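You operate a simulated robot arm through the tools that you are given. There is no shell and no other tool.

You run a simulated robot arm. Do the job below in one go: nothing can be reset, and whatever is moved stays where it is left.

JOB
Restrap the bundle to mark 3 and lay out the green tag.
Fine: free the strap, wind the former to 10 cm, then ratchet. The tag goes from the lower drawer to the middle of the bench; shut the drawer.

It is judged by the outcome, as a careful person would: the job done as asked, and still so three seconds after it is handed in. It fails if anything else is knocked over, pushed out of place, dropped, spilled or broken.

ROBOT AND FRAMES
A 7-joint arm with a two-finger parallel gripper, fixed in place. Base frame: the origin is on the floor under the middle of its stand, x ahead of it, y to its left, z up. Units: m, rad, N and s.
It reaches about 1.479 m from its shoulder. Its first joint turns from -2.897 to 2.897 rad. Payload 4.4 kg.
Tool frame: the origin (TCP) lies between the finger pads and is the grasp point; the fingertips stand 0.023 m ahead of it; z points along the fingers, y is the line along which they close. The gripper opens to 0.094 m. The fingers are 0.038 m wide and 0.01 m thick; the gripper's body (0.054 by 0.096 m) begins 0.039 m behind the TCP.
Orientation is that of the tool frame in the base frame, as a unit quaternion [x, y, z, w]. With the fingers straight down and closing along the base's y, the tool's x points along the base's -x, its y along +y and its z along -z.

CONTROLS
- The arm moves only by the tool drive_tool. Its argument "moves" is a list of rows, each an object (a shift or turn left out is 0, a gripper value left out holds the last) with "linear": the shift along the tool's x, y, z in units of 20 mm (1.0 is 20 mm), a list of three; "dr": the turn, a rotation vector about the tool's x, y, z in units of 6 degrees (1.0 is 6 degrees), a list of three; "claw": the finger opening in m, from 0 to 0.094. In form: [{"linear": [tx, ty, tz], "dr": [rx, ry, rz], "claw": claw}, ...]. A call has 1 to 20 rows; each row shifts and turns the commanded pose from where the row before left it, along the tool's axes as they then stand. A call with a number of a shift or a turn outside -1 to 1 is refused whole. Each row takes 0.2 s and may step no farther than 0.05 m and 0.15 rad from the row before; otherwise, or with a gripper value out of range, the whole call is refused. A pose out of reach is approached as far as the arm can. The call stops where the force on the tool passes 60 N (or 10 N more than at its start, if that is more) or the arm is blocked; 0.2 s more then pass. The fingers move at their own pace (about 0.072 m/s each) and stop on an object; they squeeze with about 38 N. The grip force told is the motor's: it shows also when the fingers shut on nothing. Time passes only in rows, and 0.2 s behind the last, so rows that do not move let the fingers close. It gives the time, the measured TCP pose, the force on the tool (base axes), the opening and the grip force at its end, in the units of the frame above (readings bear some noise), with the torque about the TCP (base axes, N m) and any sound that the robot's microphone picked up.
- Cameras (640 x 400 px; columns grow to the right, rows downward): "scene" is fixed at [0.0475, -0.6537, 1.5742]; the picture's right is [0.79, -0.62, 0.00], its down [-0.25, -0.32, -0.92] and it looks along [0.57, 0.72, -0.40] (base axes); focal length 375 px, centre (320, 200). "wrist" rides on the gripper at [0.086, 0.016, -0.074] in the tool frame; the picture's right is [-0.18, 0.98, 0.00], its down [-0.58, -0.11, -0.81] and it looks along [-0.79, -0.15, 0.59] (tool axes); focal length 243 px, centre (320, 200).
- capture(camera): a new picture of that camera. No time passes.
- pixel_to_xyz(camera, pixels): for up to 12 pixels [column, row] of the newest picture of that camera ("zoom" is the newest enlarged one), the place [x, y, z] in the base frame of the surface seen there, good to about 0.002 m, but the place of the scene camera against the robot may be out by one fixed shift of up to 0.012 m in any direction. No time passes.
- zoom(camera, box): a new picture of the part [left, top, right, bottom] of that camera's present view, enlarged. No time passes.
- finish_job(): hands the job in; it is judged then, once.

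Unless the task says otherwise, let go and move clear before handing in.

The tools are called after "Emit:" by a JSON object that holds its "method" and its "body". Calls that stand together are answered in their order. drive_tool: Moves the arm, as the interface text tells. Its arguments: {"type":"object","properties":{"moves":{"type":"array","items":{"type":"object","properties":{"linear":{"type":"array","items":{"type":"number"}},"dr":{"type":"array","items":{"type":"number"}},"claw":{"type":"number"}}}}},"required":["moves"]} The other tools are called the same way: capture (camera) takes a picture; pixel_to_xyz (camera, pixels) gives the place of the surface under pixels of a picture; zoom (camera, box) takes an enlarged picture of a part of a camera's view; finish_job () hands the job in.

At the start:

```text
time_s: 0.0
position: [0.4642, 0.4539, 1.2217]
ee_rot: [0.0, 1.0, 0.0, 0.0]
wrist_force: [-0.3, 0.0, 0.3]
wrist_torque: [-0.01, -0.01, -0.02]
opening: 0.094
grasp_force: 0.1
```

scene: 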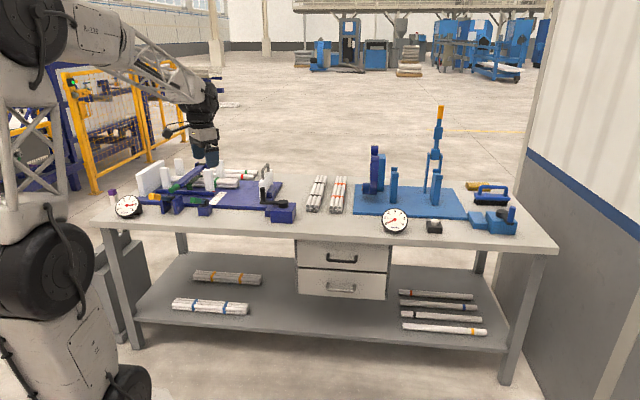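
wrist: 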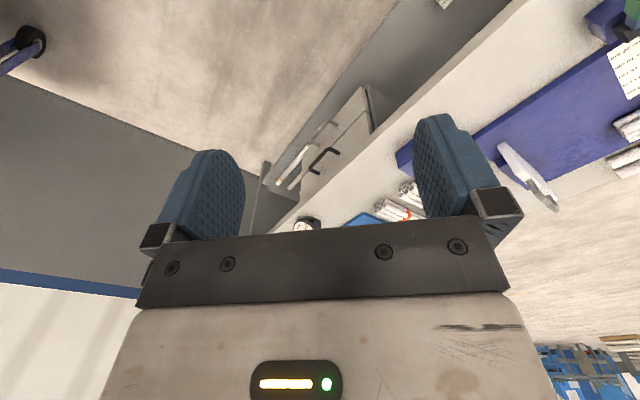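

The scene shows a bench with a purple strapping rig at left (around pixels 150-300, 160-220), a blue press at right, and two drawers at (340, 270). I'll zoom in on the parts to understand the devices.

Emit:
{"method": "zoom", "body": {"camera": "scene", "box": [100, 140, 310, 240]}}

Emit:
{"method": "zoom", "body": {"camera": "scene", "box": [340, 100, 540, 240]}}

Emit:
{"method": "zoom", "body": {"camera": "scene", "box": [280, 220, 420, 310]}}

```text
3.05 times, centred on (205, 190) of scene
```

zoom: 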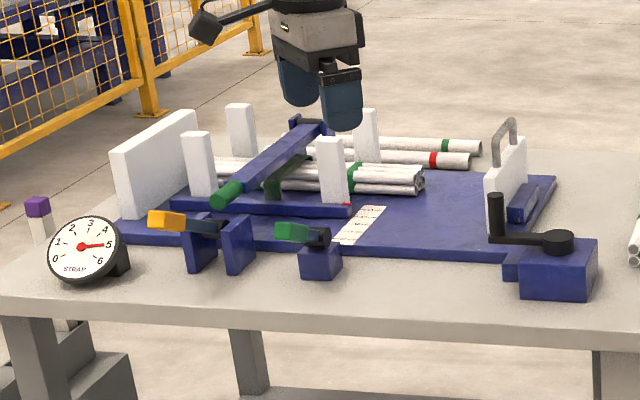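

```text
2.86 times, centred on (440, 170) of scene
```

zoom: 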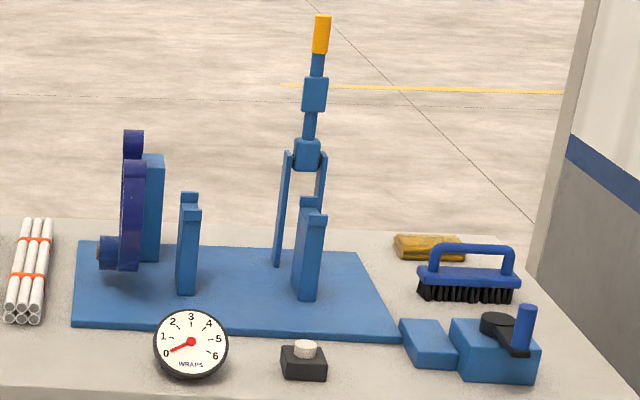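

```text
4.44 times, centred on (350, 265) of scene
```

zoom: 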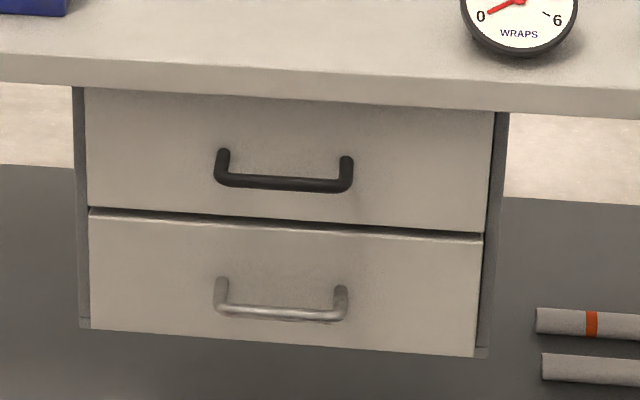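

The gauge of the purple rig (zoomed 85, 245) reads 5 on STRAP. I need finer views of the levers, the ruler and the crank.

Emit:
{"method": "zoom", "body": {"camera": "scene", "box": [105, 160, 215, 230]}}

Emit:
{"method": "zoom", "body": {"camera": "scene", "box": [190, 160, 300, 230]}}

Emit:
{"method": "zoom", "body": {"camera": "scene", "box": [195, 195, 250, 230]}}

Emit:
{"method": "zoom", "body": {"camera": "scene", "box": [165, 165, 225, 203]}}

```text
5.71 times, centred on (160, 195) of scene
```

zoom: 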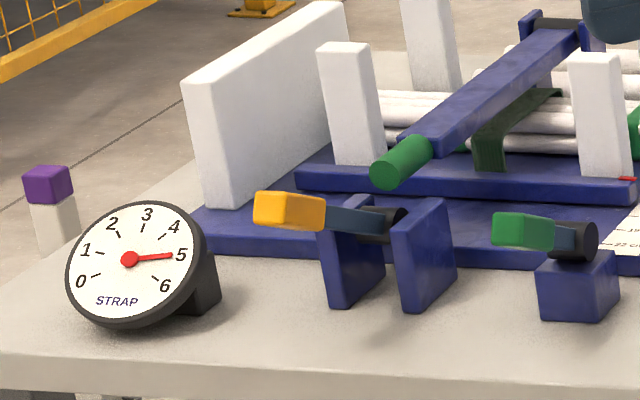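

```text
5.71 times, centred on (245, 195) of scene
```

zoom: 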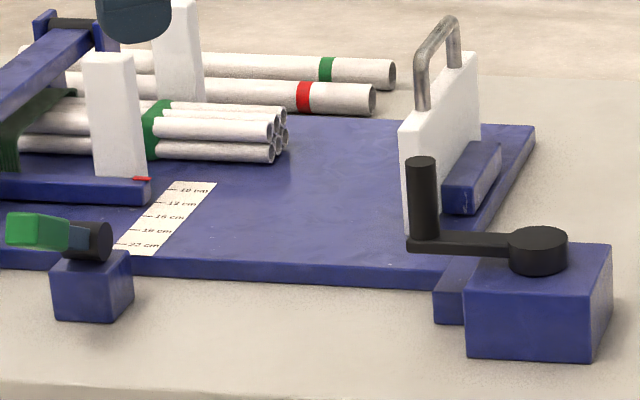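

```text
11.43 times, centred on (222, 212) of scene
```

zoom: 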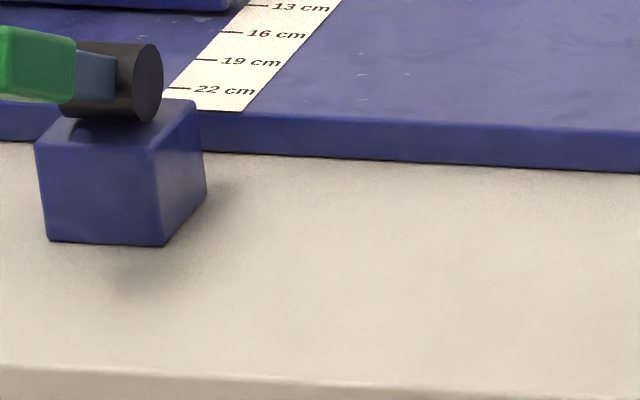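

```text
10.53 times, centred on (195, 184) of scene
```

zoom: 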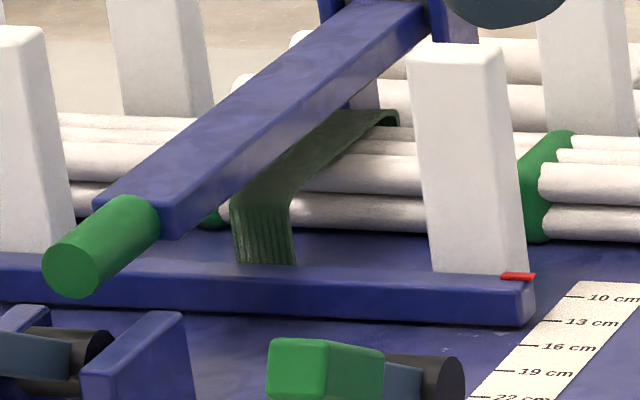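

The purple rig has a front carriage bar with a red pointer near the ruler, an orange lever in a fork, a small green lever, a long arm with a green grip over the bundle, and a black crank. I'll measure where these are.

Emit:
{"method": "zoom", "body": {"camera": "scene", "box": [100, 150, 310, 240]}}

Emit:
{"method": "pixel_to_xyz", "body": {"camera": "scene", "pixels": [[100, 220], [558, 247], [527, 160], [130, 208], [154, 194], [186, 201], [265, 195], [280, 203], [213, 187], [216, 193], [225, 205], [343, 258]]}}

```text
3.05 times, centred on (205, 195) of scene
```

zoom: 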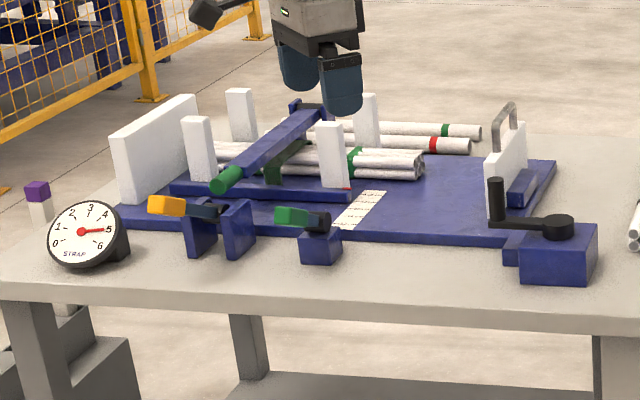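

```text
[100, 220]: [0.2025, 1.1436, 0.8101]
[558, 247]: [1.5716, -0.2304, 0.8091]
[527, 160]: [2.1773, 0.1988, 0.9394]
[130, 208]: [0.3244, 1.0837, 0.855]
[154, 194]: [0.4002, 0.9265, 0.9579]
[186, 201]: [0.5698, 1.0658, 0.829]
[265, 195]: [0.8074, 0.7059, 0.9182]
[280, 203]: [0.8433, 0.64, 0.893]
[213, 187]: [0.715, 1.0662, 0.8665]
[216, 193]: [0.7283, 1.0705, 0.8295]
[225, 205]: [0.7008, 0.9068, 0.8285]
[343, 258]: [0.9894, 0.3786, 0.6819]
```

The bench edge runs along (0.707, -0.707) with the bench top at z≈0.81. I'll measure the ruler marks and red pointer from a tight zoom.

Emit:
{"method": "zoom", "body": {"camera": "scene", "box": [190, 178, 245, 213]}}

```text
11.43 times, centred on (218, 196) of scene
```

zoom: 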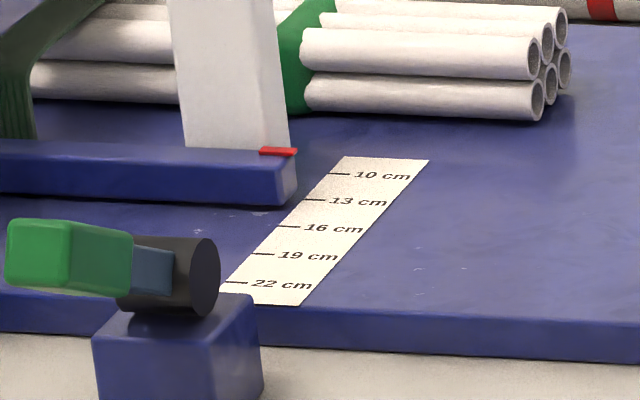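

Emit:
{"method": "pixel_to_xyz", "body": {"camera": "zoom", "pixels": [[335, 174], [310, 200], [285, 227], [259, 254], [233, 283], [278, 152], [264, 152], [292, 152], [280, 190], [180, 260], [40, 255], [200, 310]]}}

Emit:
{"method": "zoom", "body": {"camera": "scene", "box": [140, 185, 230, 225]}}

```text
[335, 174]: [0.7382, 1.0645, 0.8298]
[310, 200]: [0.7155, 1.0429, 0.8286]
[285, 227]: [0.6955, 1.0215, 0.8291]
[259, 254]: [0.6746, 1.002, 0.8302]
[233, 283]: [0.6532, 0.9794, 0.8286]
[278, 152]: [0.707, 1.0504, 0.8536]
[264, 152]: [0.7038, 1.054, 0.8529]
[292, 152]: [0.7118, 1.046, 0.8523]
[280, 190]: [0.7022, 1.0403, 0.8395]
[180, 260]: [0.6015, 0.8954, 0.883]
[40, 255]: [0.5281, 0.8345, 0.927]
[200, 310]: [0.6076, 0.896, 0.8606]
```

```text
7.11 times, centred on (185, 205) of scene
```

zoom: 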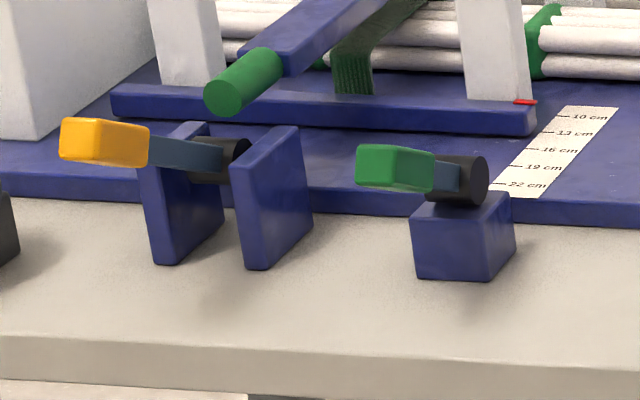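

The pointer (v≈1.243 along the bench depth) currently sits at the 13 cm mark, so the former must go 3 cm further back. I'll turn the gripper 45° to face the bench and look at the rig with the wrist camera.

Emit:
{"method": "drive_tool", "body": {"moves": [{"dr": [0, 0, -1]}, {"dr": [0, 0, -1]}, {"dr": [0, 0, -1]}, {"dr": [0, 0, -1]}, {"dr": [0, 0, -1]}, {"dr": [0, 0, -1]}, {"dr": [0, 0, -1]}, {"dr": [0, 0, -0.5]}, {"linear": [0, 1, 0]}, {"linear": [0, 1, 0]}, {"linear": [0, 1, 0]}, {"linear": [0, 1, 0]}, {"linear": [0, 1, 0]}, {"linear": [0, 1, 0]}, {"linear": [0, 1, 0]}, {"linear": [0, 1, 0]}, {"linear": [0, 1, 0]}, {"linear": [0, 1, 0]}, {"linear": [0, 1, 0]}, {"linear": [0, 1, 0]}]}}

Emit:
{"method": "capture", "body": {"camera": "wrist"}}

Emit:
{"method": "capture", "body": {"camera": "scene"}}

```text
time_s: 4.2
position: [0.2949, 0.6239, 1.22]
ee_rot: [-0.383, 0.924, 0.0, -0.001]
wrist_force: [0.3, 0.5, -0.6]
wrist_torque: [0.02, 0.02, 0.02]
opening: 0.0939
grasp_force: 0.0
```

```text
taken
```

wrist: 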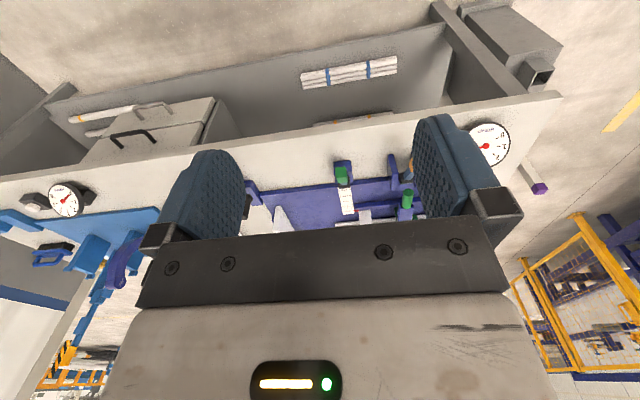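

```text
taken
```

scene: 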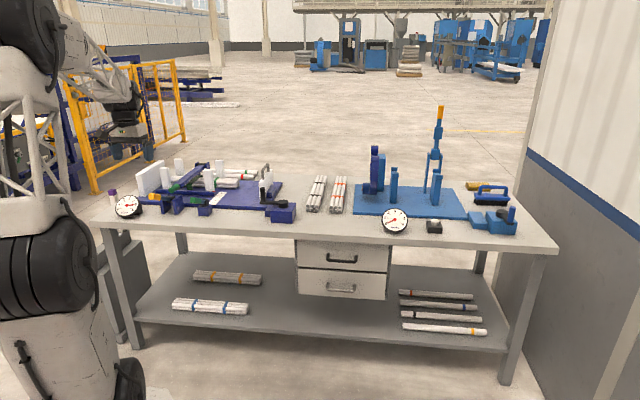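

The wrist view (upside down) shows the rig between the fingers around (240–420, 160–230). I'll zoom in there and in the cleared scene view.

Emit:
{"method": "zoom", "body": {"camera": "wrist", "box": [240, 130, 420, 230]}}

Emit:
{"method": "zoom", "body": {"camera": "scene", "box": [100, 150, 310, 240]}}

Emit:
{"method": "zoom", "body": {"camera": "scene", "box": [160, 150, 240, 200]}}

```text
3.56 times, centred on (330, 180) of wrist
```

zoom: 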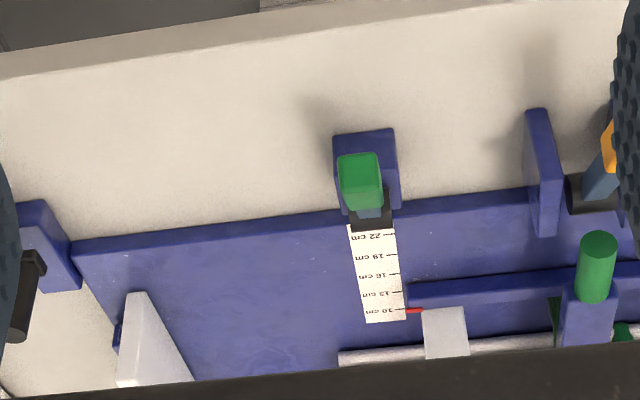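

```text
3.05 times, centred on (205, 195) of scene
```

zoom: 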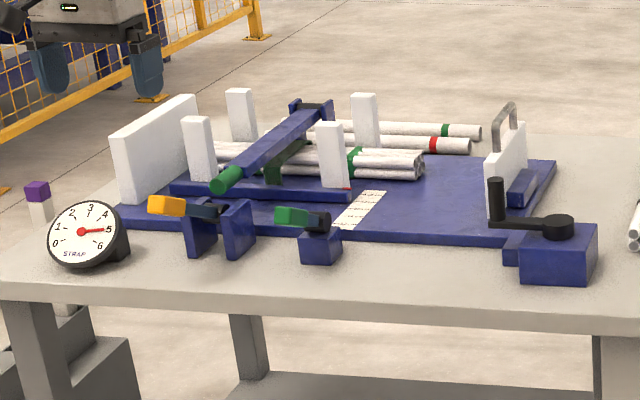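

```text
8.00 times, centred on (200, 175) of scene
```

zoom: 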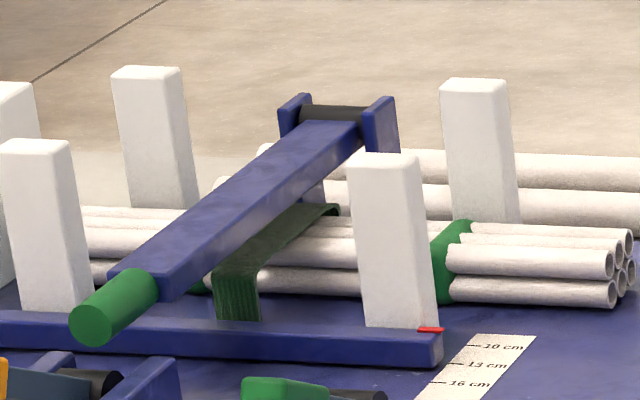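

The big blue arm is hinged at a rear bracket with a green grip over the front of the rig; I'll measure the arm, strap, levers and posts from this zoom.

Emit:
{"method": "pixel_to_xyz", "body": {"camera": "zoom", "pixels": [[95, 320], [135, 290], [240, 210], [335, 120], [237, 290], [325, 208], [40, 145], [375, 165], [475, 90], [150, 75], [540, 260], [290, 120]]}}

Emit:
{"method": "pixel_to_xyz", "body": {"camera": "scene", "pixels": [[154, 197], [166, 199], [173, 201], [161, 210], [178, 215], [195, 201], [147, 172], [268, 172], [272, 190], [296, 215], [115, 205], [326, 225]]}}

Emit:
{"method": "drive_tool", "body": {"moves": [{"linear": [-1, 0, 0.5]}, {"linear": [-1, 0, 0.5]}, {"linear": [-1, 0, 0.5]}, {"linear": [-1, 0, 0.5]}, {"linear": [-1, 0.5, 0.5]}, {"linear": [-1, 0.5, 0.5]}, {"linear": [-1, 0.5, 0.5]}]}}

Emit:
{"method": "capture", "body": {"camera": "wrist"}}

```text
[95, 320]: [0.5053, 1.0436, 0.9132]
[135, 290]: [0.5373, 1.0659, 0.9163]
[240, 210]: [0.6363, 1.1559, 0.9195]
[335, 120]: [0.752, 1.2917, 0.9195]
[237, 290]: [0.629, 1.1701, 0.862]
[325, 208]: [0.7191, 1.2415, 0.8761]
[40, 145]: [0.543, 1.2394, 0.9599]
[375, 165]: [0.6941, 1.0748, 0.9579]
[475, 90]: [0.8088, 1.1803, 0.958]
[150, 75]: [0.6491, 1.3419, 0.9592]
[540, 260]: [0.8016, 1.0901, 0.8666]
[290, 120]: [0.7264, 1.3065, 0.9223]
```

```text
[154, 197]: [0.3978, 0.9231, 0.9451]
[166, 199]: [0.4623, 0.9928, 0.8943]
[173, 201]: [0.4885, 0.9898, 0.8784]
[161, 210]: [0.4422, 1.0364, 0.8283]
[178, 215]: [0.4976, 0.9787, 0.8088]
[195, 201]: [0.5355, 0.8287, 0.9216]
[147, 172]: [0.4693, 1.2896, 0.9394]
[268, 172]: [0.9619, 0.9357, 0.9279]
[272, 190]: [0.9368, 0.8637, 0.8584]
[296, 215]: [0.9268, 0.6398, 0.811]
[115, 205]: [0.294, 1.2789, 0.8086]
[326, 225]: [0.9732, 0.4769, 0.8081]
```

```text
time_s: 5.8
position: [0.3727, 0.7427, 1.1486]
ee_rot: [-0.383, 0.924, 0.0, -0.001]
wrist_force: [0.0, -0.3, -0.2]
wrist_torque: [0.0, -0.04, 0.01]
opening: 0.0939
grasp_force: 0.1
```

```text
taken
```

wrist: 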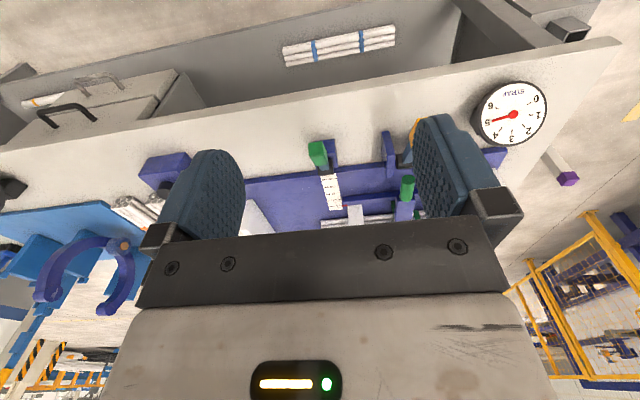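

The orange lever sits at u≈-0.37 in line with the arm and strap, the small green lever at u≈-0.21. I'll zoom the wrist view around (300–430, 120–230) for detail on these mechanisms.

Emit:
{"method": "zoom", "body": {"camera": "wrist", "box": [290, 120, 450, 225]}}

Emit:
{"method": "zoom", "body": {"camera": "scene", "box": [145, 185, 200, 220]}}

Emit:
{"method": "zoom", "body": {"camera": "scene", "box": [190, 190, 240, 222]}}

Emit:
{"method": "zoom", "body": {"camera": "scene", "box": [250, 160, 310, 225]}}

```text
3.81 times, centred on (370, 172) of wrist
```

zoom: 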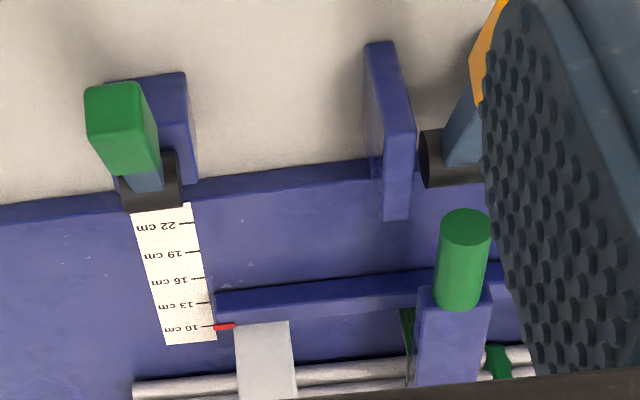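

```text
11.43 times, centred on (172, 202) of scene
```

zoom: 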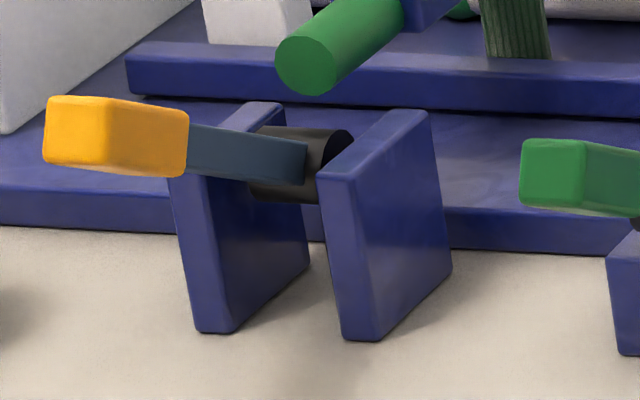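

```text
12.50 times, centred on (215, 206) of scene
```

zoom: 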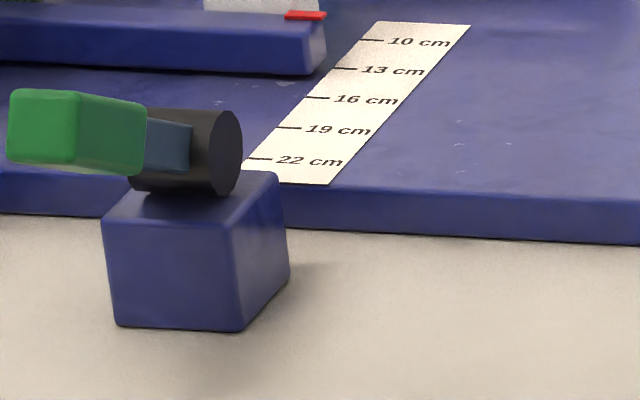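

```text
6.15 times, centred on (280, 192) of scene
```

zoom: 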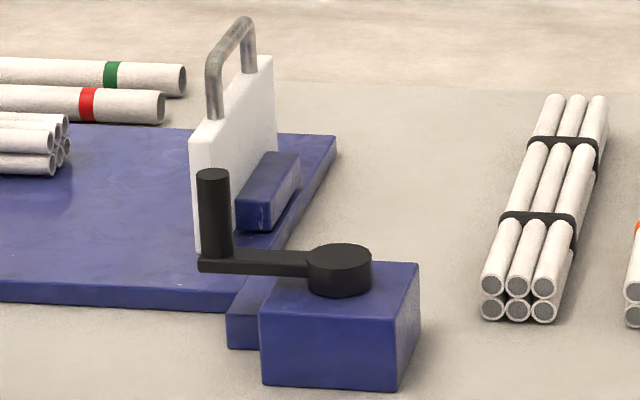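

I need robot-true coordinates, so I'll re-zoom the wrist view and read the same features there (ticks, red pointer, green handle, grip) to find the scene camera's offset.

Emit:
{"method": "zoom", "body": {"camera": "wrist", "box": [290, 120, 450, 225]}}

Emit:
{"method": "pixel_to_xyz", "body": {"camera": "zoom", "pixels": [[205, 327], [207, 303], [195, 279], [190, 252], [182, 224], [226, 327], [112, 105], [130, 150], [150, 185], [465, 225], [440, 345], [262, 330]]}}

```text
3.81 times, centred on (370, 172) of wrist
```

zoom: 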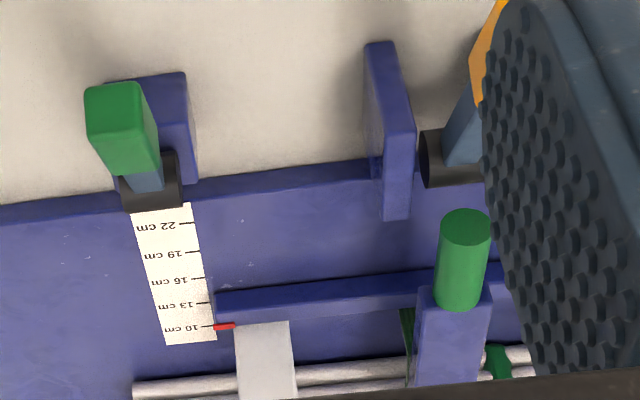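

```text
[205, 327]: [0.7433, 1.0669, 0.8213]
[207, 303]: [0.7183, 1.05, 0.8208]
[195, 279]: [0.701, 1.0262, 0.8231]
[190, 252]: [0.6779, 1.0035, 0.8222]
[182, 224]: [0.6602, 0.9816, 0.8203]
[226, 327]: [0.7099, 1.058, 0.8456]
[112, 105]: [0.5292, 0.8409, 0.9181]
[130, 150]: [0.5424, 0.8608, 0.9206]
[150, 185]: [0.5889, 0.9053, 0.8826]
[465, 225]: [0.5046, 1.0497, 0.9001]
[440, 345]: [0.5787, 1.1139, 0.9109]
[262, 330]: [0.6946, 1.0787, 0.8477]
```

Wrist minus scene readings give a fixed shift of about (+0.005, +0.0035, -0.008), so the green handle is really at about (0.54, 0.855, 0.91). I'll go above it with the fingers open and check alignment before closing on it.

Emit:
{"method": "drive_tool", "body": {"moves": [{"linear": [-0.98, -0.2, 0.64]}, {"linear": [-0.98, -0.2, 0.64]}, {"linear": [-0.98, -0.2, 0.64]}, {"linear": [-0.98, -0.2, 0.64]}, {"linear": [-0.98, -0.2, 0.64]}, {"linear": [-0.98, -0.2, 0.64]}, {"linear": [-0.98, -0.2, 0.64]}, {"linear": [-0.98, -0.2, 0.64]}, {"linear": [-0.98, -0.2, 0.64]}, {"linear": [-0.98, -0.2, 0.64]}]}}

Emit:
{"method": "capture", "body": {"camera": "wrist"}}

Emit:
{"method": "capture", "body": {"camera": "scene"}}

```text
time_s: 8.0
position: [0.5381, 0.854, 1.0213]
ee_rot: [-0.383, 0.924, 0.001, 0.001]
wrist_force: [0.5, -0.1, 1.3]
wrist_torque: [-0.02, -0.01, -0.03]
opening: 0.094
grasp_force: 0.1
```

```text
taken
```

wrist: 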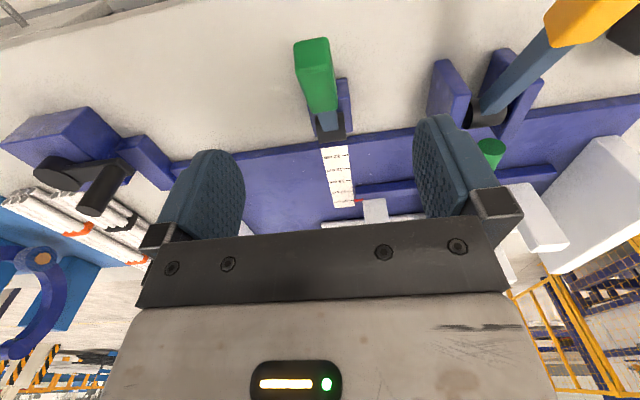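

```text
taken
```

scene: 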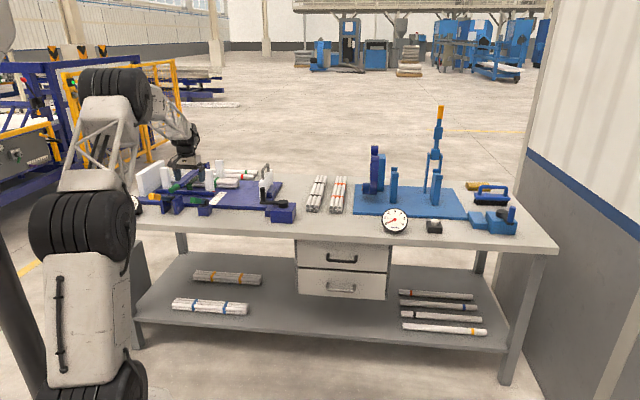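

The green handle shows at (315, 72) in the wrist view, close to centred between the fingers. I'll read its exact position.

Emit:
{"method": "pixel_to_xyz", "body": {"camera": "wrist", "pixels": [[312, 45], [297, 60], [318, 60], [328, 80], [333, 100], [312, 100], [336, 128], [320, 118], [575, 30], [535, 70], [490, 150], [345, 95]]}}

Emit:
{"method": "zoom", "body": {"camera": "wrist", "box": [270, 20, 400, 150]}}

```text
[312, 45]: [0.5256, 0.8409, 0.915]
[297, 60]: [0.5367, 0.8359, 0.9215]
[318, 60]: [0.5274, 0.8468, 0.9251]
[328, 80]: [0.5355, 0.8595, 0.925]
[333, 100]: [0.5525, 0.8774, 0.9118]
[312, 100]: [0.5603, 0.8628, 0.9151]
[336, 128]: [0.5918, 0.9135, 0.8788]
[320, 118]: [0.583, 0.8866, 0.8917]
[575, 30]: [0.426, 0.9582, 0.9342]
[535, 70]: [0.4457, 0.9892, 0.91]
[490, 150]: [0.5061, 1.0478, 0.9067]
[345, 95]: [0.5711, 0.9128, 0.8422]
```

```text
3.08 times, centred on (335, 85) of wrist
```

zoom: 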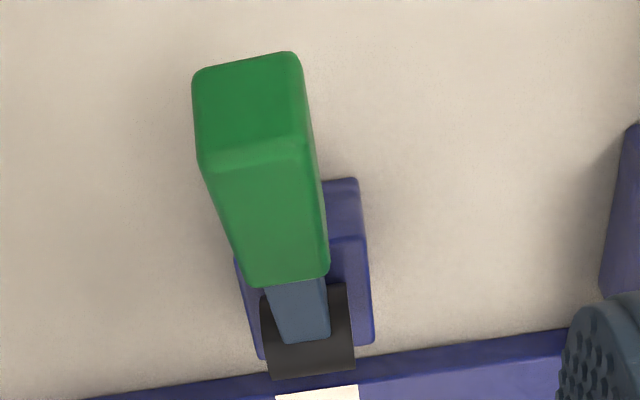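

The handle is centred at u≈-0.220, v≈0.987, z≈0.908, and the TCP is at u=-0.223. I'll descend onto it and close gently, watching force and sound.

Emit:
{"method": "drive_tool", "body": {"moves": [{"linear": [0, -0.15, 1]}, {"linear": [0, 0, 1]}, {"linear": [0, 0, 1]}, {"linear": [0, 0, 1]}, {"linear": [0, 0, 1]}, {"linear": [0, 0, 0.5]}, {"claw": 0.06}, {"claw": 0.04}, {"claw": 0.03}, {"claw": 0.02}, {"claw": 0.02}]}}

Emit:
{"method": "capture", "body": {"camera": "wrist"}}

Emit:
{"method": "zoom", "body": {"camera": "scene", "box": [100, 140, 310, 240]}}

```text
time_s: 10.4
position: [0.5392, 0.8509, 0.9131]
ee_rot: [-0.384, 0.923, 0.0, 0.0]
wrist_force: [-9.1, 15.2, -3.2]
wrist_torque: [-0.02, 0.07, -0.03]
opening: 0.0267
grasp_force: 44.9
```

```text
taken
```

wrist: 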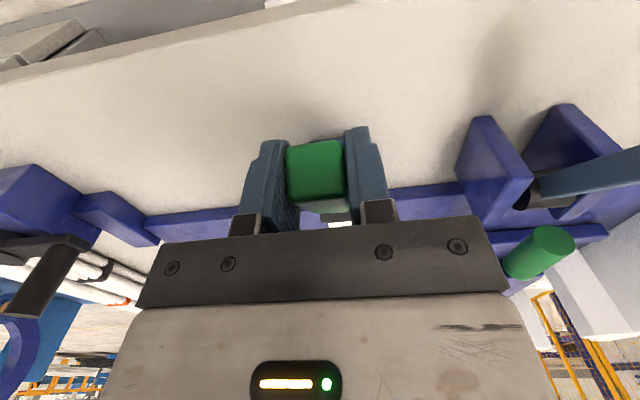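

```text
3.05 times, centred on (205, 190) of scene
```

zoom: 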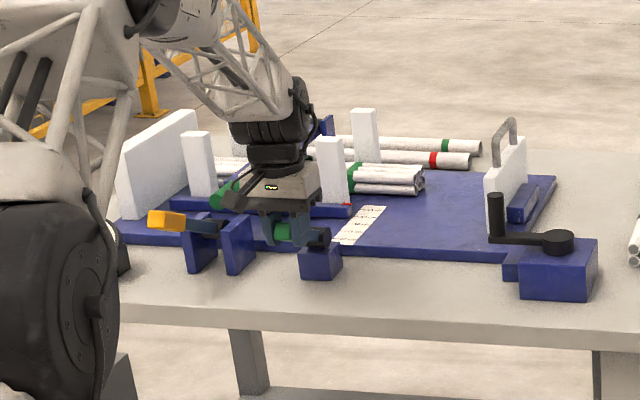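

The handle is gripped (opening 0.0267, 45 N). I'll test it a little downward along its arc and read the force.

Emit:
{"method": "drive_tool", "body": {"moves": [{"linear": [0.12, 0.1, 0.22]}, {"linear": [0.12, 0.05, 0.22]}, {}]}}

```text
time_s: 11.2
position: [0.5374, 0.85, 0.903]
ee_rot: [-0.383, 0.924, 0.0, -0.001]
wrist_force: [15.9, -14.4, -2.5]
wrist_torque: [-0.27, 0.22, -0.07]
opening: 0.029
grasp_force: 10.2
```

The tool moved down 10 mm with little vertical force, but the grip reading changed. I'll look.

Emit:
{"method": "capture", "body": {"camera": "wrist"}}

Emit:
{"method": "zoom", "body": {"camera": "wrist", "box": [230, 100, 410, 240]}}

Emit:
{"method": "zoom", "body": {"camera": "scene", "box": [140, 170, 230, 225]}}

```text
taken
```

wrist: 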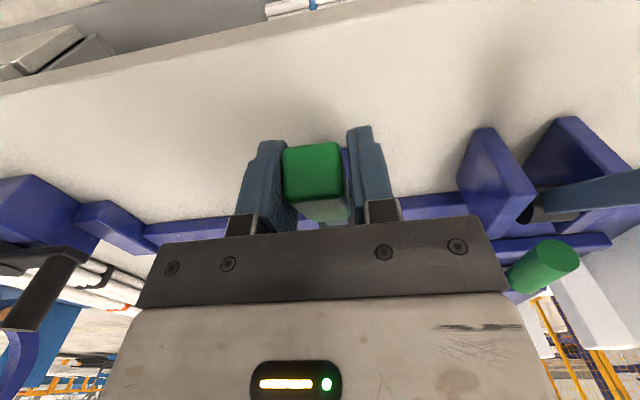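

```text
2.86 times, centred on (320, 170) of wrist
```

zoom: 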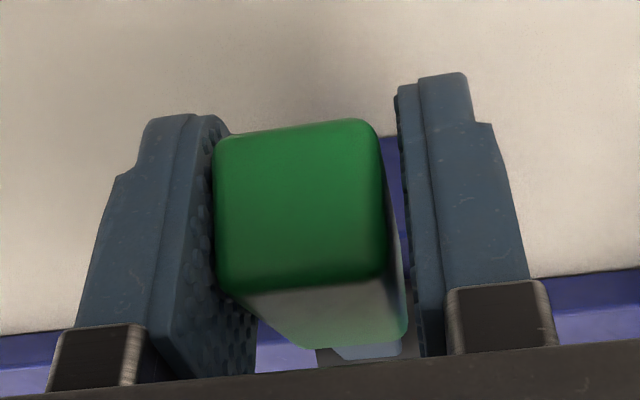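

```text
7.11 times, centred on (185, 198) of scene
```

zoom: 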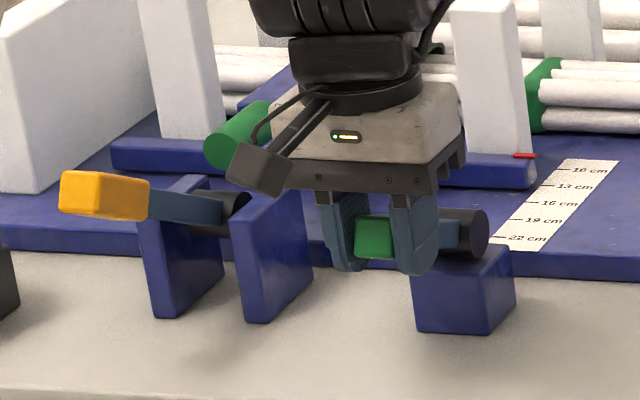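

The lever is following downward (handle now at scene ≈(193, 204)), but the fingers relaxed since I gave no claw value. I'll regrip firmly and continue down along the arc.

Emit:
{"method": "drive_tool", "body": {"moves": [{"linear": [0, -0.1, 0], "claw": 0.0}, {"claw": 0.0}, {"linear": [0.15, 0, 0.4], "claw": 0.0}, {"linear": [0.1, 0, 0.4], "claw": 0.0}, {"claw": 0.0}]}}

Emit:
{"method": "capture", "body": {"camera": "wrist"}}

Emit:
{"method": "zoom", "body": {"camera": "scene", "box": [140, 170, 230, 225]}}

```text
time_s: 12.4
position: [0.5322, 0.8446, 0.8874]
ee_rot: [-0.382, 0.924, 0.0, 0.0]
wrist_force: [32.4, -21.3, 14.9]
wrist_torque: [0.91, -1.12, -0.29]
opening: 0.0268
grasp_force: 45.1
```

```text
taken
```

wrist: 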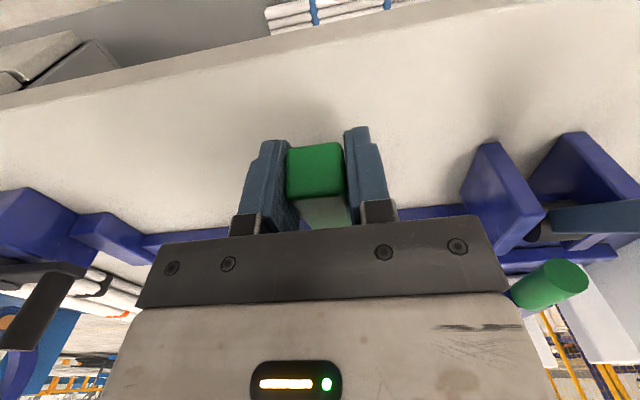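

```text
7.11 times, centred on (185, 198) of scene
```

zoom: 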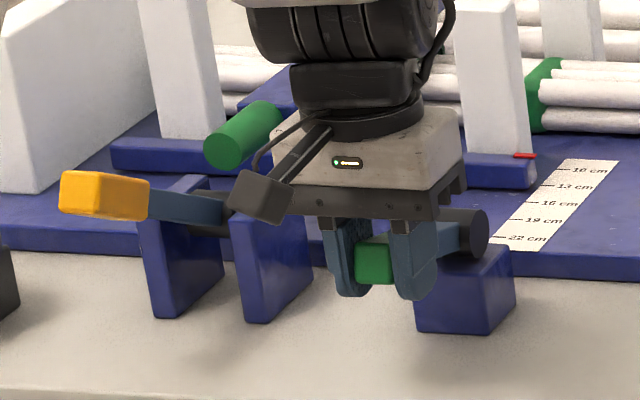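

The lever came down to about 11° above level with modest resistance. I'll relieve the side force slightly and press farther down in small steps, listening for a sound.

Emit:
{"method": "drive_tool", "body": {"moves": [{"linear": [0, -0.06, 0.3], "claw": 0.0}, {"linear": [0, 0, 0.4], "claw": 0.0}, {"linear": [-0.02, 0, 0.3], "claw": 0.0}, {"claw": 0.0}]}}

Emit:
{"method": "capture", "body": {"camera": "wrist"}}

Emit:
{"method": "zoom", "body": {"camera": "scene", "box": [140, 170, 230, 225]}}

```text
time_s: 13.4
position: [0.5324, 0.8445, 0.8662]
ee_rot: [-0.383, 0.924, 0.0, 0.0]
wrist_force: [3.1, -21.9, 16.3]
wrist_torque: [0.84, -0.91, -0.14]
opening: 0.0265
grasp_force: 44.8
```

```text
taken
```

wrist: 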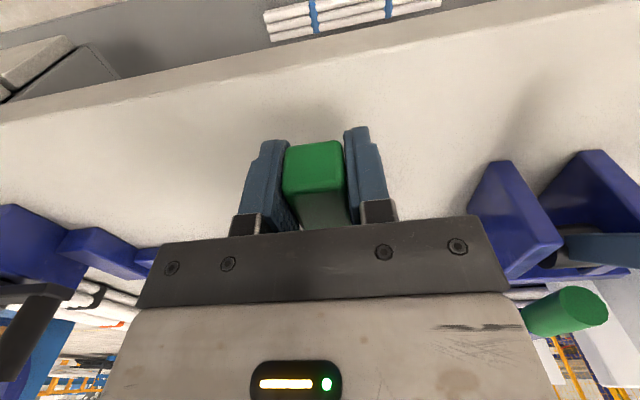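

```text
7.11 times, centred on (185, 198) of scene
```

zoom: 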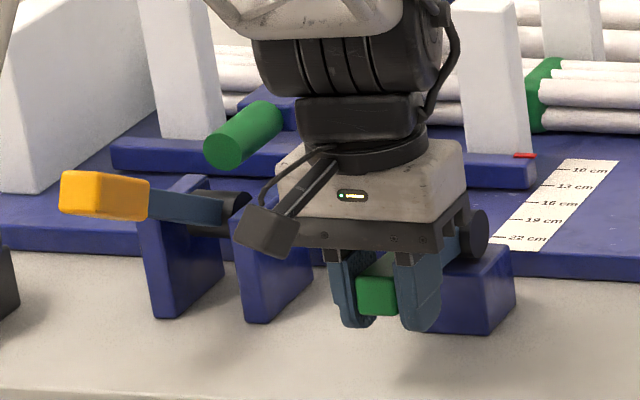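

Still moving freely (z now 0.866), no sound yet. I'll continue the stroke down.

Emit:
{"method": "drive_tool", "body": {"moves": [{"linear": [-0.05, 0, 0.35], "claw": 0.0}, {"linear": [-0.08, 0, 0.35], "claw": 0.0}, {"linear": [-0.1, 0, 0.35], "claw": 0.0}, {"claw": 0.0}]}}

Emit:
{"method": "capture", "body": {"camera": "wrist"}}

Emit:
{"method": "zoom", "body": {"camera": "scene", "box": [100, 140, 310, 240]}}

```text
time_s: 14.4
position: [0.5362, 0.8479, 0.8467]
ee_rot: [-0.384, 0.923, 0.0, 0.0]
wrist_force: [-9.4, -21.0, 10.1]
wrist_torque: [0.69, -0.6, -0.09]
opening: 0.0265
grasp_force: 45.5
```

```text
taken
```

wrist: 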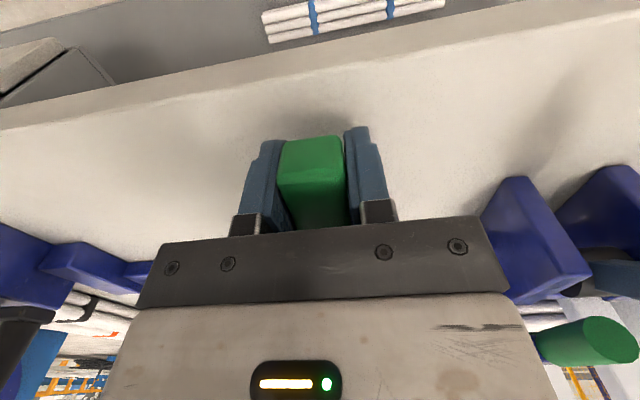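

```text
3.05 times, centred on (205, 190) of scene
```

zoom: 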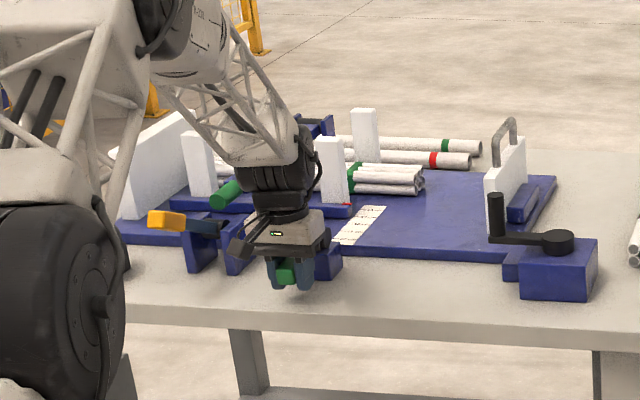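

No sound yet at about -16°; tips are still 2 cm above the bench. I'll go on about 12 mm more, easing slightly toward the robot.

Emit:
{"method": "drive_tool", "body": {"moves": [{"linear": [0.05, 0, 0.3], "claw": 0.0}, {"linear": [0, 0, 0.3], "claw": 0.0}, {"claw": 0.0}]}}

Emit:
{"method": "zoom", "body": {"camera": "scene", "box": [140, 170, 230, 225]}}

```text
time_s: 15.2
position: [0.5368, 0.8489, 0.8359]
ee_rot: [-0.383, 0.924, 0.002, 0.001]
wrist_force: [10.1, 15.4, 30.3]
wrist_torque: [-0.28, 0.27, -0.75]
opening: 0.0265
grasp_force: 45.1
```

```text
7.11 times, centred on (185, 198) of scene
```

zoom: 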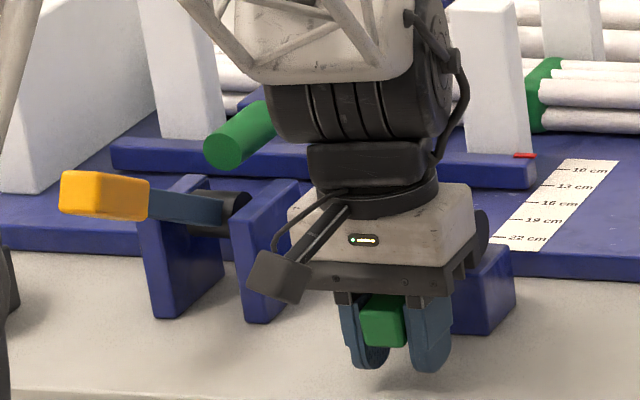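

Upward force rose to 30 N, so the lever is likely at its lower stop. I'll let go, rise clear and check the gauge.

Emit:
{"method": "drive_tool", "body": {"moves": [{"linear": [0, 0, -0.2], "claw": 0.03}, {"claw": 0.06}, {"claw": 0.094}, {"claw": 0.094}, {"linear": [0, 0, -1], "claw": 0.094}, {"linear": [0, 0, -1], "claw": 0.094}, {"linear": [0, 0, -1], "claw": 0.094}, {"linear": [0, 0, -1], "claw": 0.094}, {"linear": [0, 0, -1], "claw": 0.094}, {"linear": [0, 0, -1], "claw": 0.094}, {"linear": [0.5, 0, -1], "claw": 0.094}, {"linear": [0.5, 0, -1], "claw": 0.094}, {"linear": [1, 0, -1], "claw": 0.094}, {"linear": [1, 0, -1], "claw": 0.094}, {"linear": [1, 0, -1], "claw": 0.094}, {"linear": [1, 0, -1], "claw": 0.094}, {"linear": [1, 0, -1], "claw": 0.094}]}}

Emit:
{"method": "capture", "body": {"camera": "wrist"}}

Emit:
{"method": "capture", "body": {"camera": "scene"}}

```text
time_s: 18.8
position: [0.4509, 0.7622, 1.0973]
ee_rot: [-0.384, 0.923, 0.0, -0.001]
wrist_force: [0.2, 0.1, -0.7]
wrist_torque: [0.03, 0.03, 0.0]
opening: 0.0938
grasp_force: 0.0
```

```text
taken
```

wrist: 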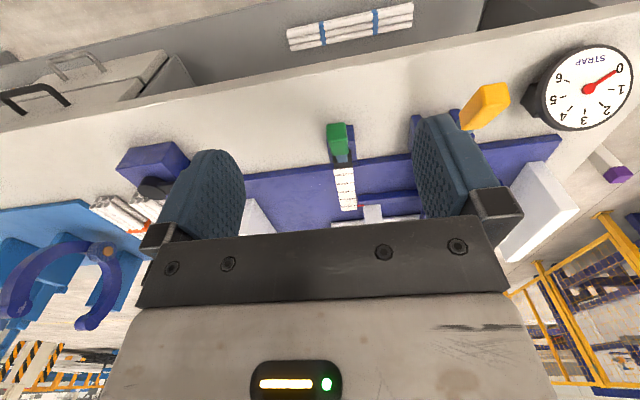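

```text
taken
```

scene: 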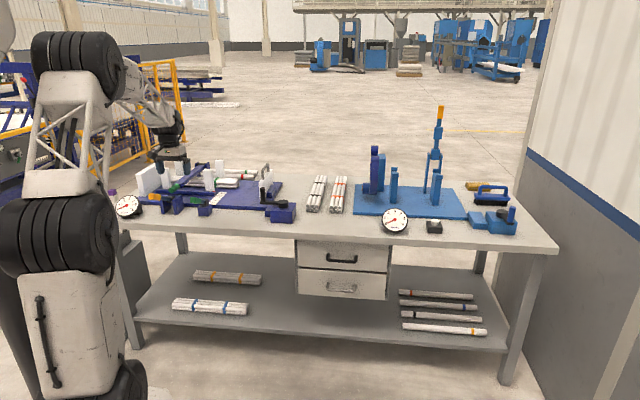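

The gauge at wrist (590, 88) now points to 0 — the green lever is the strap release. I'll zoom to see whether it stayed down or sprang back.

Emit:
{"method": "zoom", "body": {"camera": "scene", "box": [100, 160, 240, 230]}}

Emit:
{"method": "zoom", "body": {"camera": "wrist", "box": [500, 30, 640, 140]}}

Emit:
{"method": "zoom", "body": {"camera": "wrist", "box": [290, 100, 440, 225]}}

```text
4.57 times, centred on (170, 195) of scene
```

zoom: 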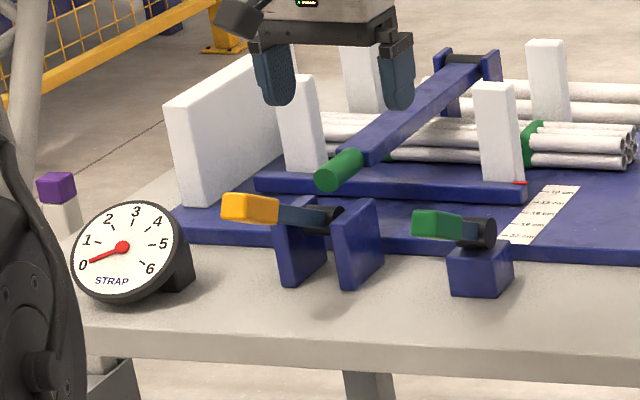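

```text
3.64 times, centred on (570, 85) of wrist
```

zoom: 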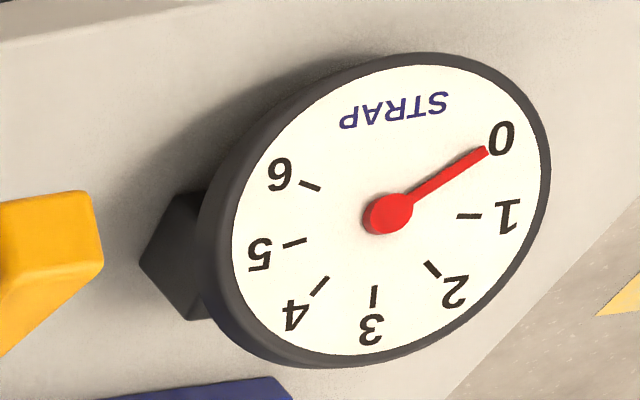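

```text
3.20 times, centred on (365, 162) of wrist
```

zoom: 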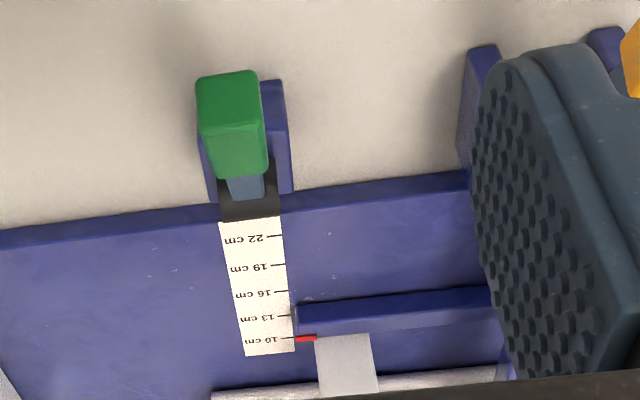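

The release worked: gauge 0 and the green lever has sprung back up. Next I'll move over to the crank at scene (265–280, 195–205) and measure it with the wrist camera.

Emit:
{"method": "drive_tool", "body": {"moves": [{"linear": [0, -1, 0], "claw": 0.094}, {"linear": [0, -1, 0]}, {"linear": [0, -1, 0]}, {"linear": [0, -1, 0]}, {"linear": [0, -1, 0]}, {"linear": [0, -1, 0]}, {"linear": [0, -1, 0]}, {"linear": [0, -1, 0]}, {"linear": [0, -1, 0]}, {"linear": [0, -1, 0]}, {"linear": [-0.5, -1, 0]}, {"linear": [-0.5, -1, 0]}, {"linear": [-0.5, -1, 0]}, {"linear": [-0.5, -1, 0]}, {"linear": [-0.5, -0.65, 0]}]}}

Emit:
{"method": "capture", "body": {"camera": "wrist"}}

Emit:
{"method": "capture", "body": {"camera": "scene"}}

```text
time_s: 22.0
position: [0.6953, 0.5918, 1.0991]
ee_rot: [-0.383, 0.924, 0.0, 0.001]
wrist_force: [0.5, 0.4, -0.3]
wrist_torque: [0.0, 0.03, 0.02]
opening: 0.0939
grasp_force: 0.1
```

```text
taken
```

wrist: 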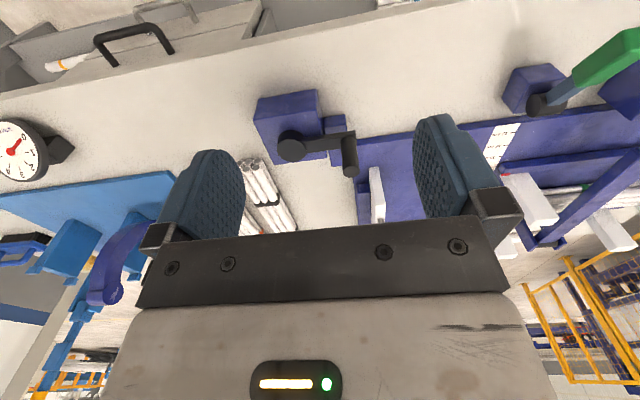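

```text
taken
```

scene: 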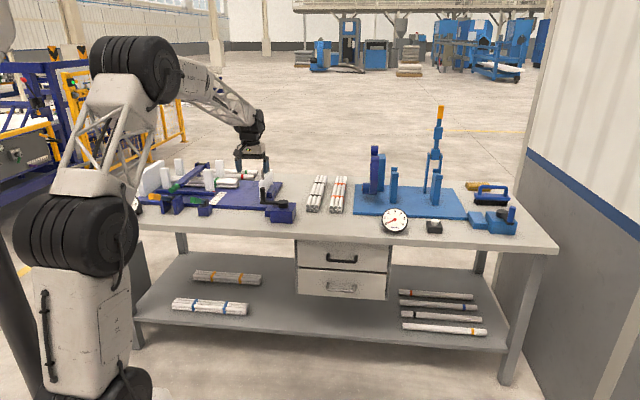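

The crank hub is at wrist (292, 145) and its handle at (348, 155). I'll zoom and read their exact positions.

Emit:
{"method": "zoom", "body": {"camera": "wrist", "box": [245, 85, 395, 185]}}

```text
4.00 times, centred on (320, 135) of wrist
```

zoom: 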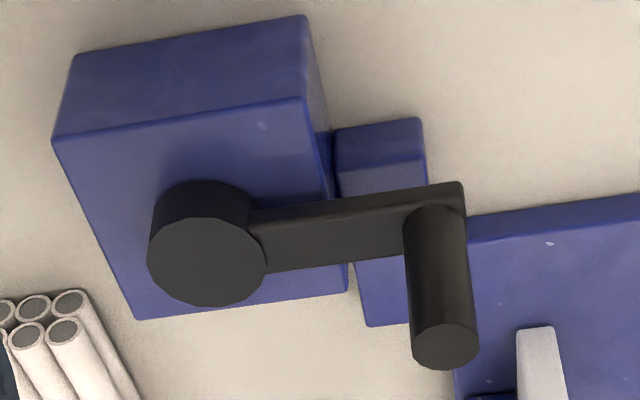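

Emit:
{"method": "pixel_to_xyz", "body": {"camera": "zoom", "pixels": [[207, 262], [165, 260], [250, 262], [207, 290], [445, 347], [445, 330], [425, 347], [465, 347], [435, 225], [330, 235], [230, 130], [380, 180]]}}

```text
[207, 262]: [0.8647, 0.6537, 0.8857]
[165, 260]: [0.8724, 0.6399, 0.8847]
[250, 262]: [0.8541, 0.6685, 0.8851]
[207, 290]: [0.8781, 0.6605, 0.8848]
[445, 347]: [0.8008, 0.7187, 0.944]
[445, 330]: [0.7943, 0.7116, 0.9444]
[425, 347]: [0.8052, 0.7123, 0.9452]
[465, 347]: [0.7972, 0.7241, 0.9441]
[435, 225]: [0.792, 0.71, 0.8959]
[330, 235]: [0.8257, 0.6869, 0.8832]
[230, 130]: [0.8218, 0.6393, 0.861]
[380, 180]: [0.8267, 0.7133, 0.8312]
```

The hub centre is at about u=0.149, v=1.074 and the handle (24 mm thick, top z=0.944) at u=0.058, v=1.074 — a 9 cm crank radius. I'll check the white plate's clearance to the crank circle before gripping.

Emit:
{"method": "pixel_to_xyz", "body": {"camera": "zoom", "pixels": [[535, 332], [545, 390], [520, 360], [20, 300], [65, 330], [120, 380]]}}

Emit:
{"method": "pixel_to_xyz", "body": {"camera": "scene", "pixels": [[266, 168], [271, 170], [262, 176], [312, 205], [320, 180], [340, 205], [345, 180], [300, 228], [330, 232], [330, 180], [310, 172], [440, 172]]}}

Emit:
{"method": "zoom", "body": {"camera": "scene", "box": [240, 150, 370, 240]}}

```text
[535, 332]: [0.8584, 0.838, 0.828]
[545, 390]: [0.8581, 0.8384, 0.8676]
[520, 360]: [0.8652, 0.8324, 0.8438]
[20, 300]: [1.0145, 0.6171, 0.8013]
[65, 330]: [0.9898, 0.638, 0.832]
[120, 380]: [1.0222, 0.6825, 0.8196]
```

```text
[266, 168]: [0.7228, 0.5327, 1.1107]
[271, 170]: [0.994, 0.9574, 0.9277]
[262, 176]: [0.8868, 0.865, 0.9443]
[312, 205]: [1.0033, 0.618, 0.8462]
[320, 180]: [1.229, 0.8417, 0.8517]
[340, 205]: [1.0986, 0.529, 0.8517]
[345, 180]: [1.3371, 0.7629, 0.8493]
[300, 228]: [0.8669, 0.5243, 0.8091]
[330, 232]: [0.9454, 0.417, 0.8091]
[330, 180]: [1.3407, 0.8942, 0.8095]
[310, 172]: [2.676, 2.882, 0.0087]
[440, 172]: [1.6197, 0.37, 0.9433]
```

```text
4.44 times, centred on (305, 195) of scene
```

zoom: 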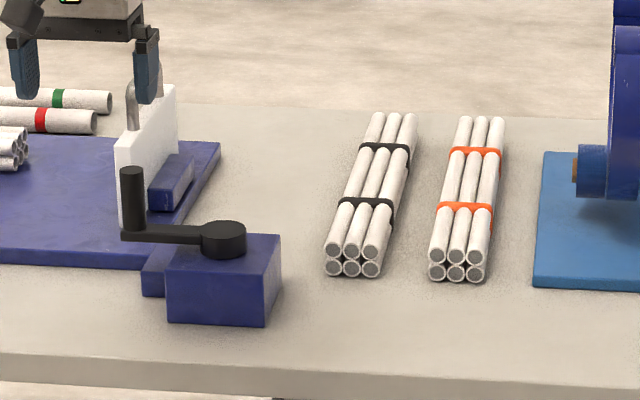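

The plate (near end at v≈1.20) is clear of the crank circle. I'll come over the handle, descend to z≈0.922 and grip it.

Emit:
{"method": "drive_tool", "body": {"moves": [{"linear": [-0.91, 0.084, 0.2], "claw": 0.07}, {"linear": [-0.91, 0.084, 0.2], "claw": 0.07}, {"linear": [-0.91, 0.084, 0.2], "claw": 0.07}, {"linear": [-0.91, 0.084, 0.2], "claw": 0.07}, {"linear": [-0.91, 0.084, 0.2], "claw": 0.07}, {"linear": [-0.91, 0.084, 0.2], "claw": 0.07}, {"linear": [-0.91, 0.084, 0.2], "claw": 0.07}, {"linear": [-0.91, 0.084, 0.2], "claw": 0.07}, {"linear": [-0.91, 0.084, 0.2], "claw": 0.07}, {"claw": 0.07}]}}

Emit:
{"method": "capture", "body": {"camera": "wrist"}}

```text
time_s: 24.2
position: [0.798, 0.7169, 1.0623]
ee_rot: [-0.382, 0.924, 0.0, 0.0]
wrist_force: [-0.2, 0.8, -0.2]
wrist_torque: [0.0, -0.01, 0.02]
opening: 0.0699
grasp_force: 0.0
```

```text
taken
```

wrist: 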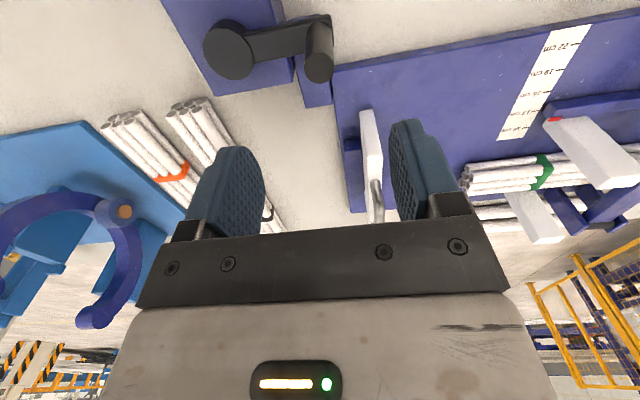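

The handle top shows at wrist (318, 68). I'll confirm its position, since I'm directly above it now.

Emit:
{"method": "pixel_to_xyz", "body": {"camera": "wrist", "pixels": [[318, 68], [308, 68], [328, 68], [318, 60], [318, 78], [230, 55], [210, 55], [250, 55], [230, 75]]}}

```text
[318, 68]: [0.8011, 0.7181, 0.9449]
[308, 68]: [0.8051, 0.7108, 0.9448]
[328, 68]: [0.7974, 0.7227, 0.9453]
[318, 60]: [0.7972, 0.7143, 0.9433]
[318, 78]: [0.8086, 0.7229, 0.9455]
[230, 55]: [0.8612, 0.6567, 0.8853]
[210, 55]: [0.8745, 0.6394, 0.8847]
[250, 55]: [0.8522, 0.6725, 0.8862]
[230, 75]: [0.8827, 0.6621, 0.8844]
```

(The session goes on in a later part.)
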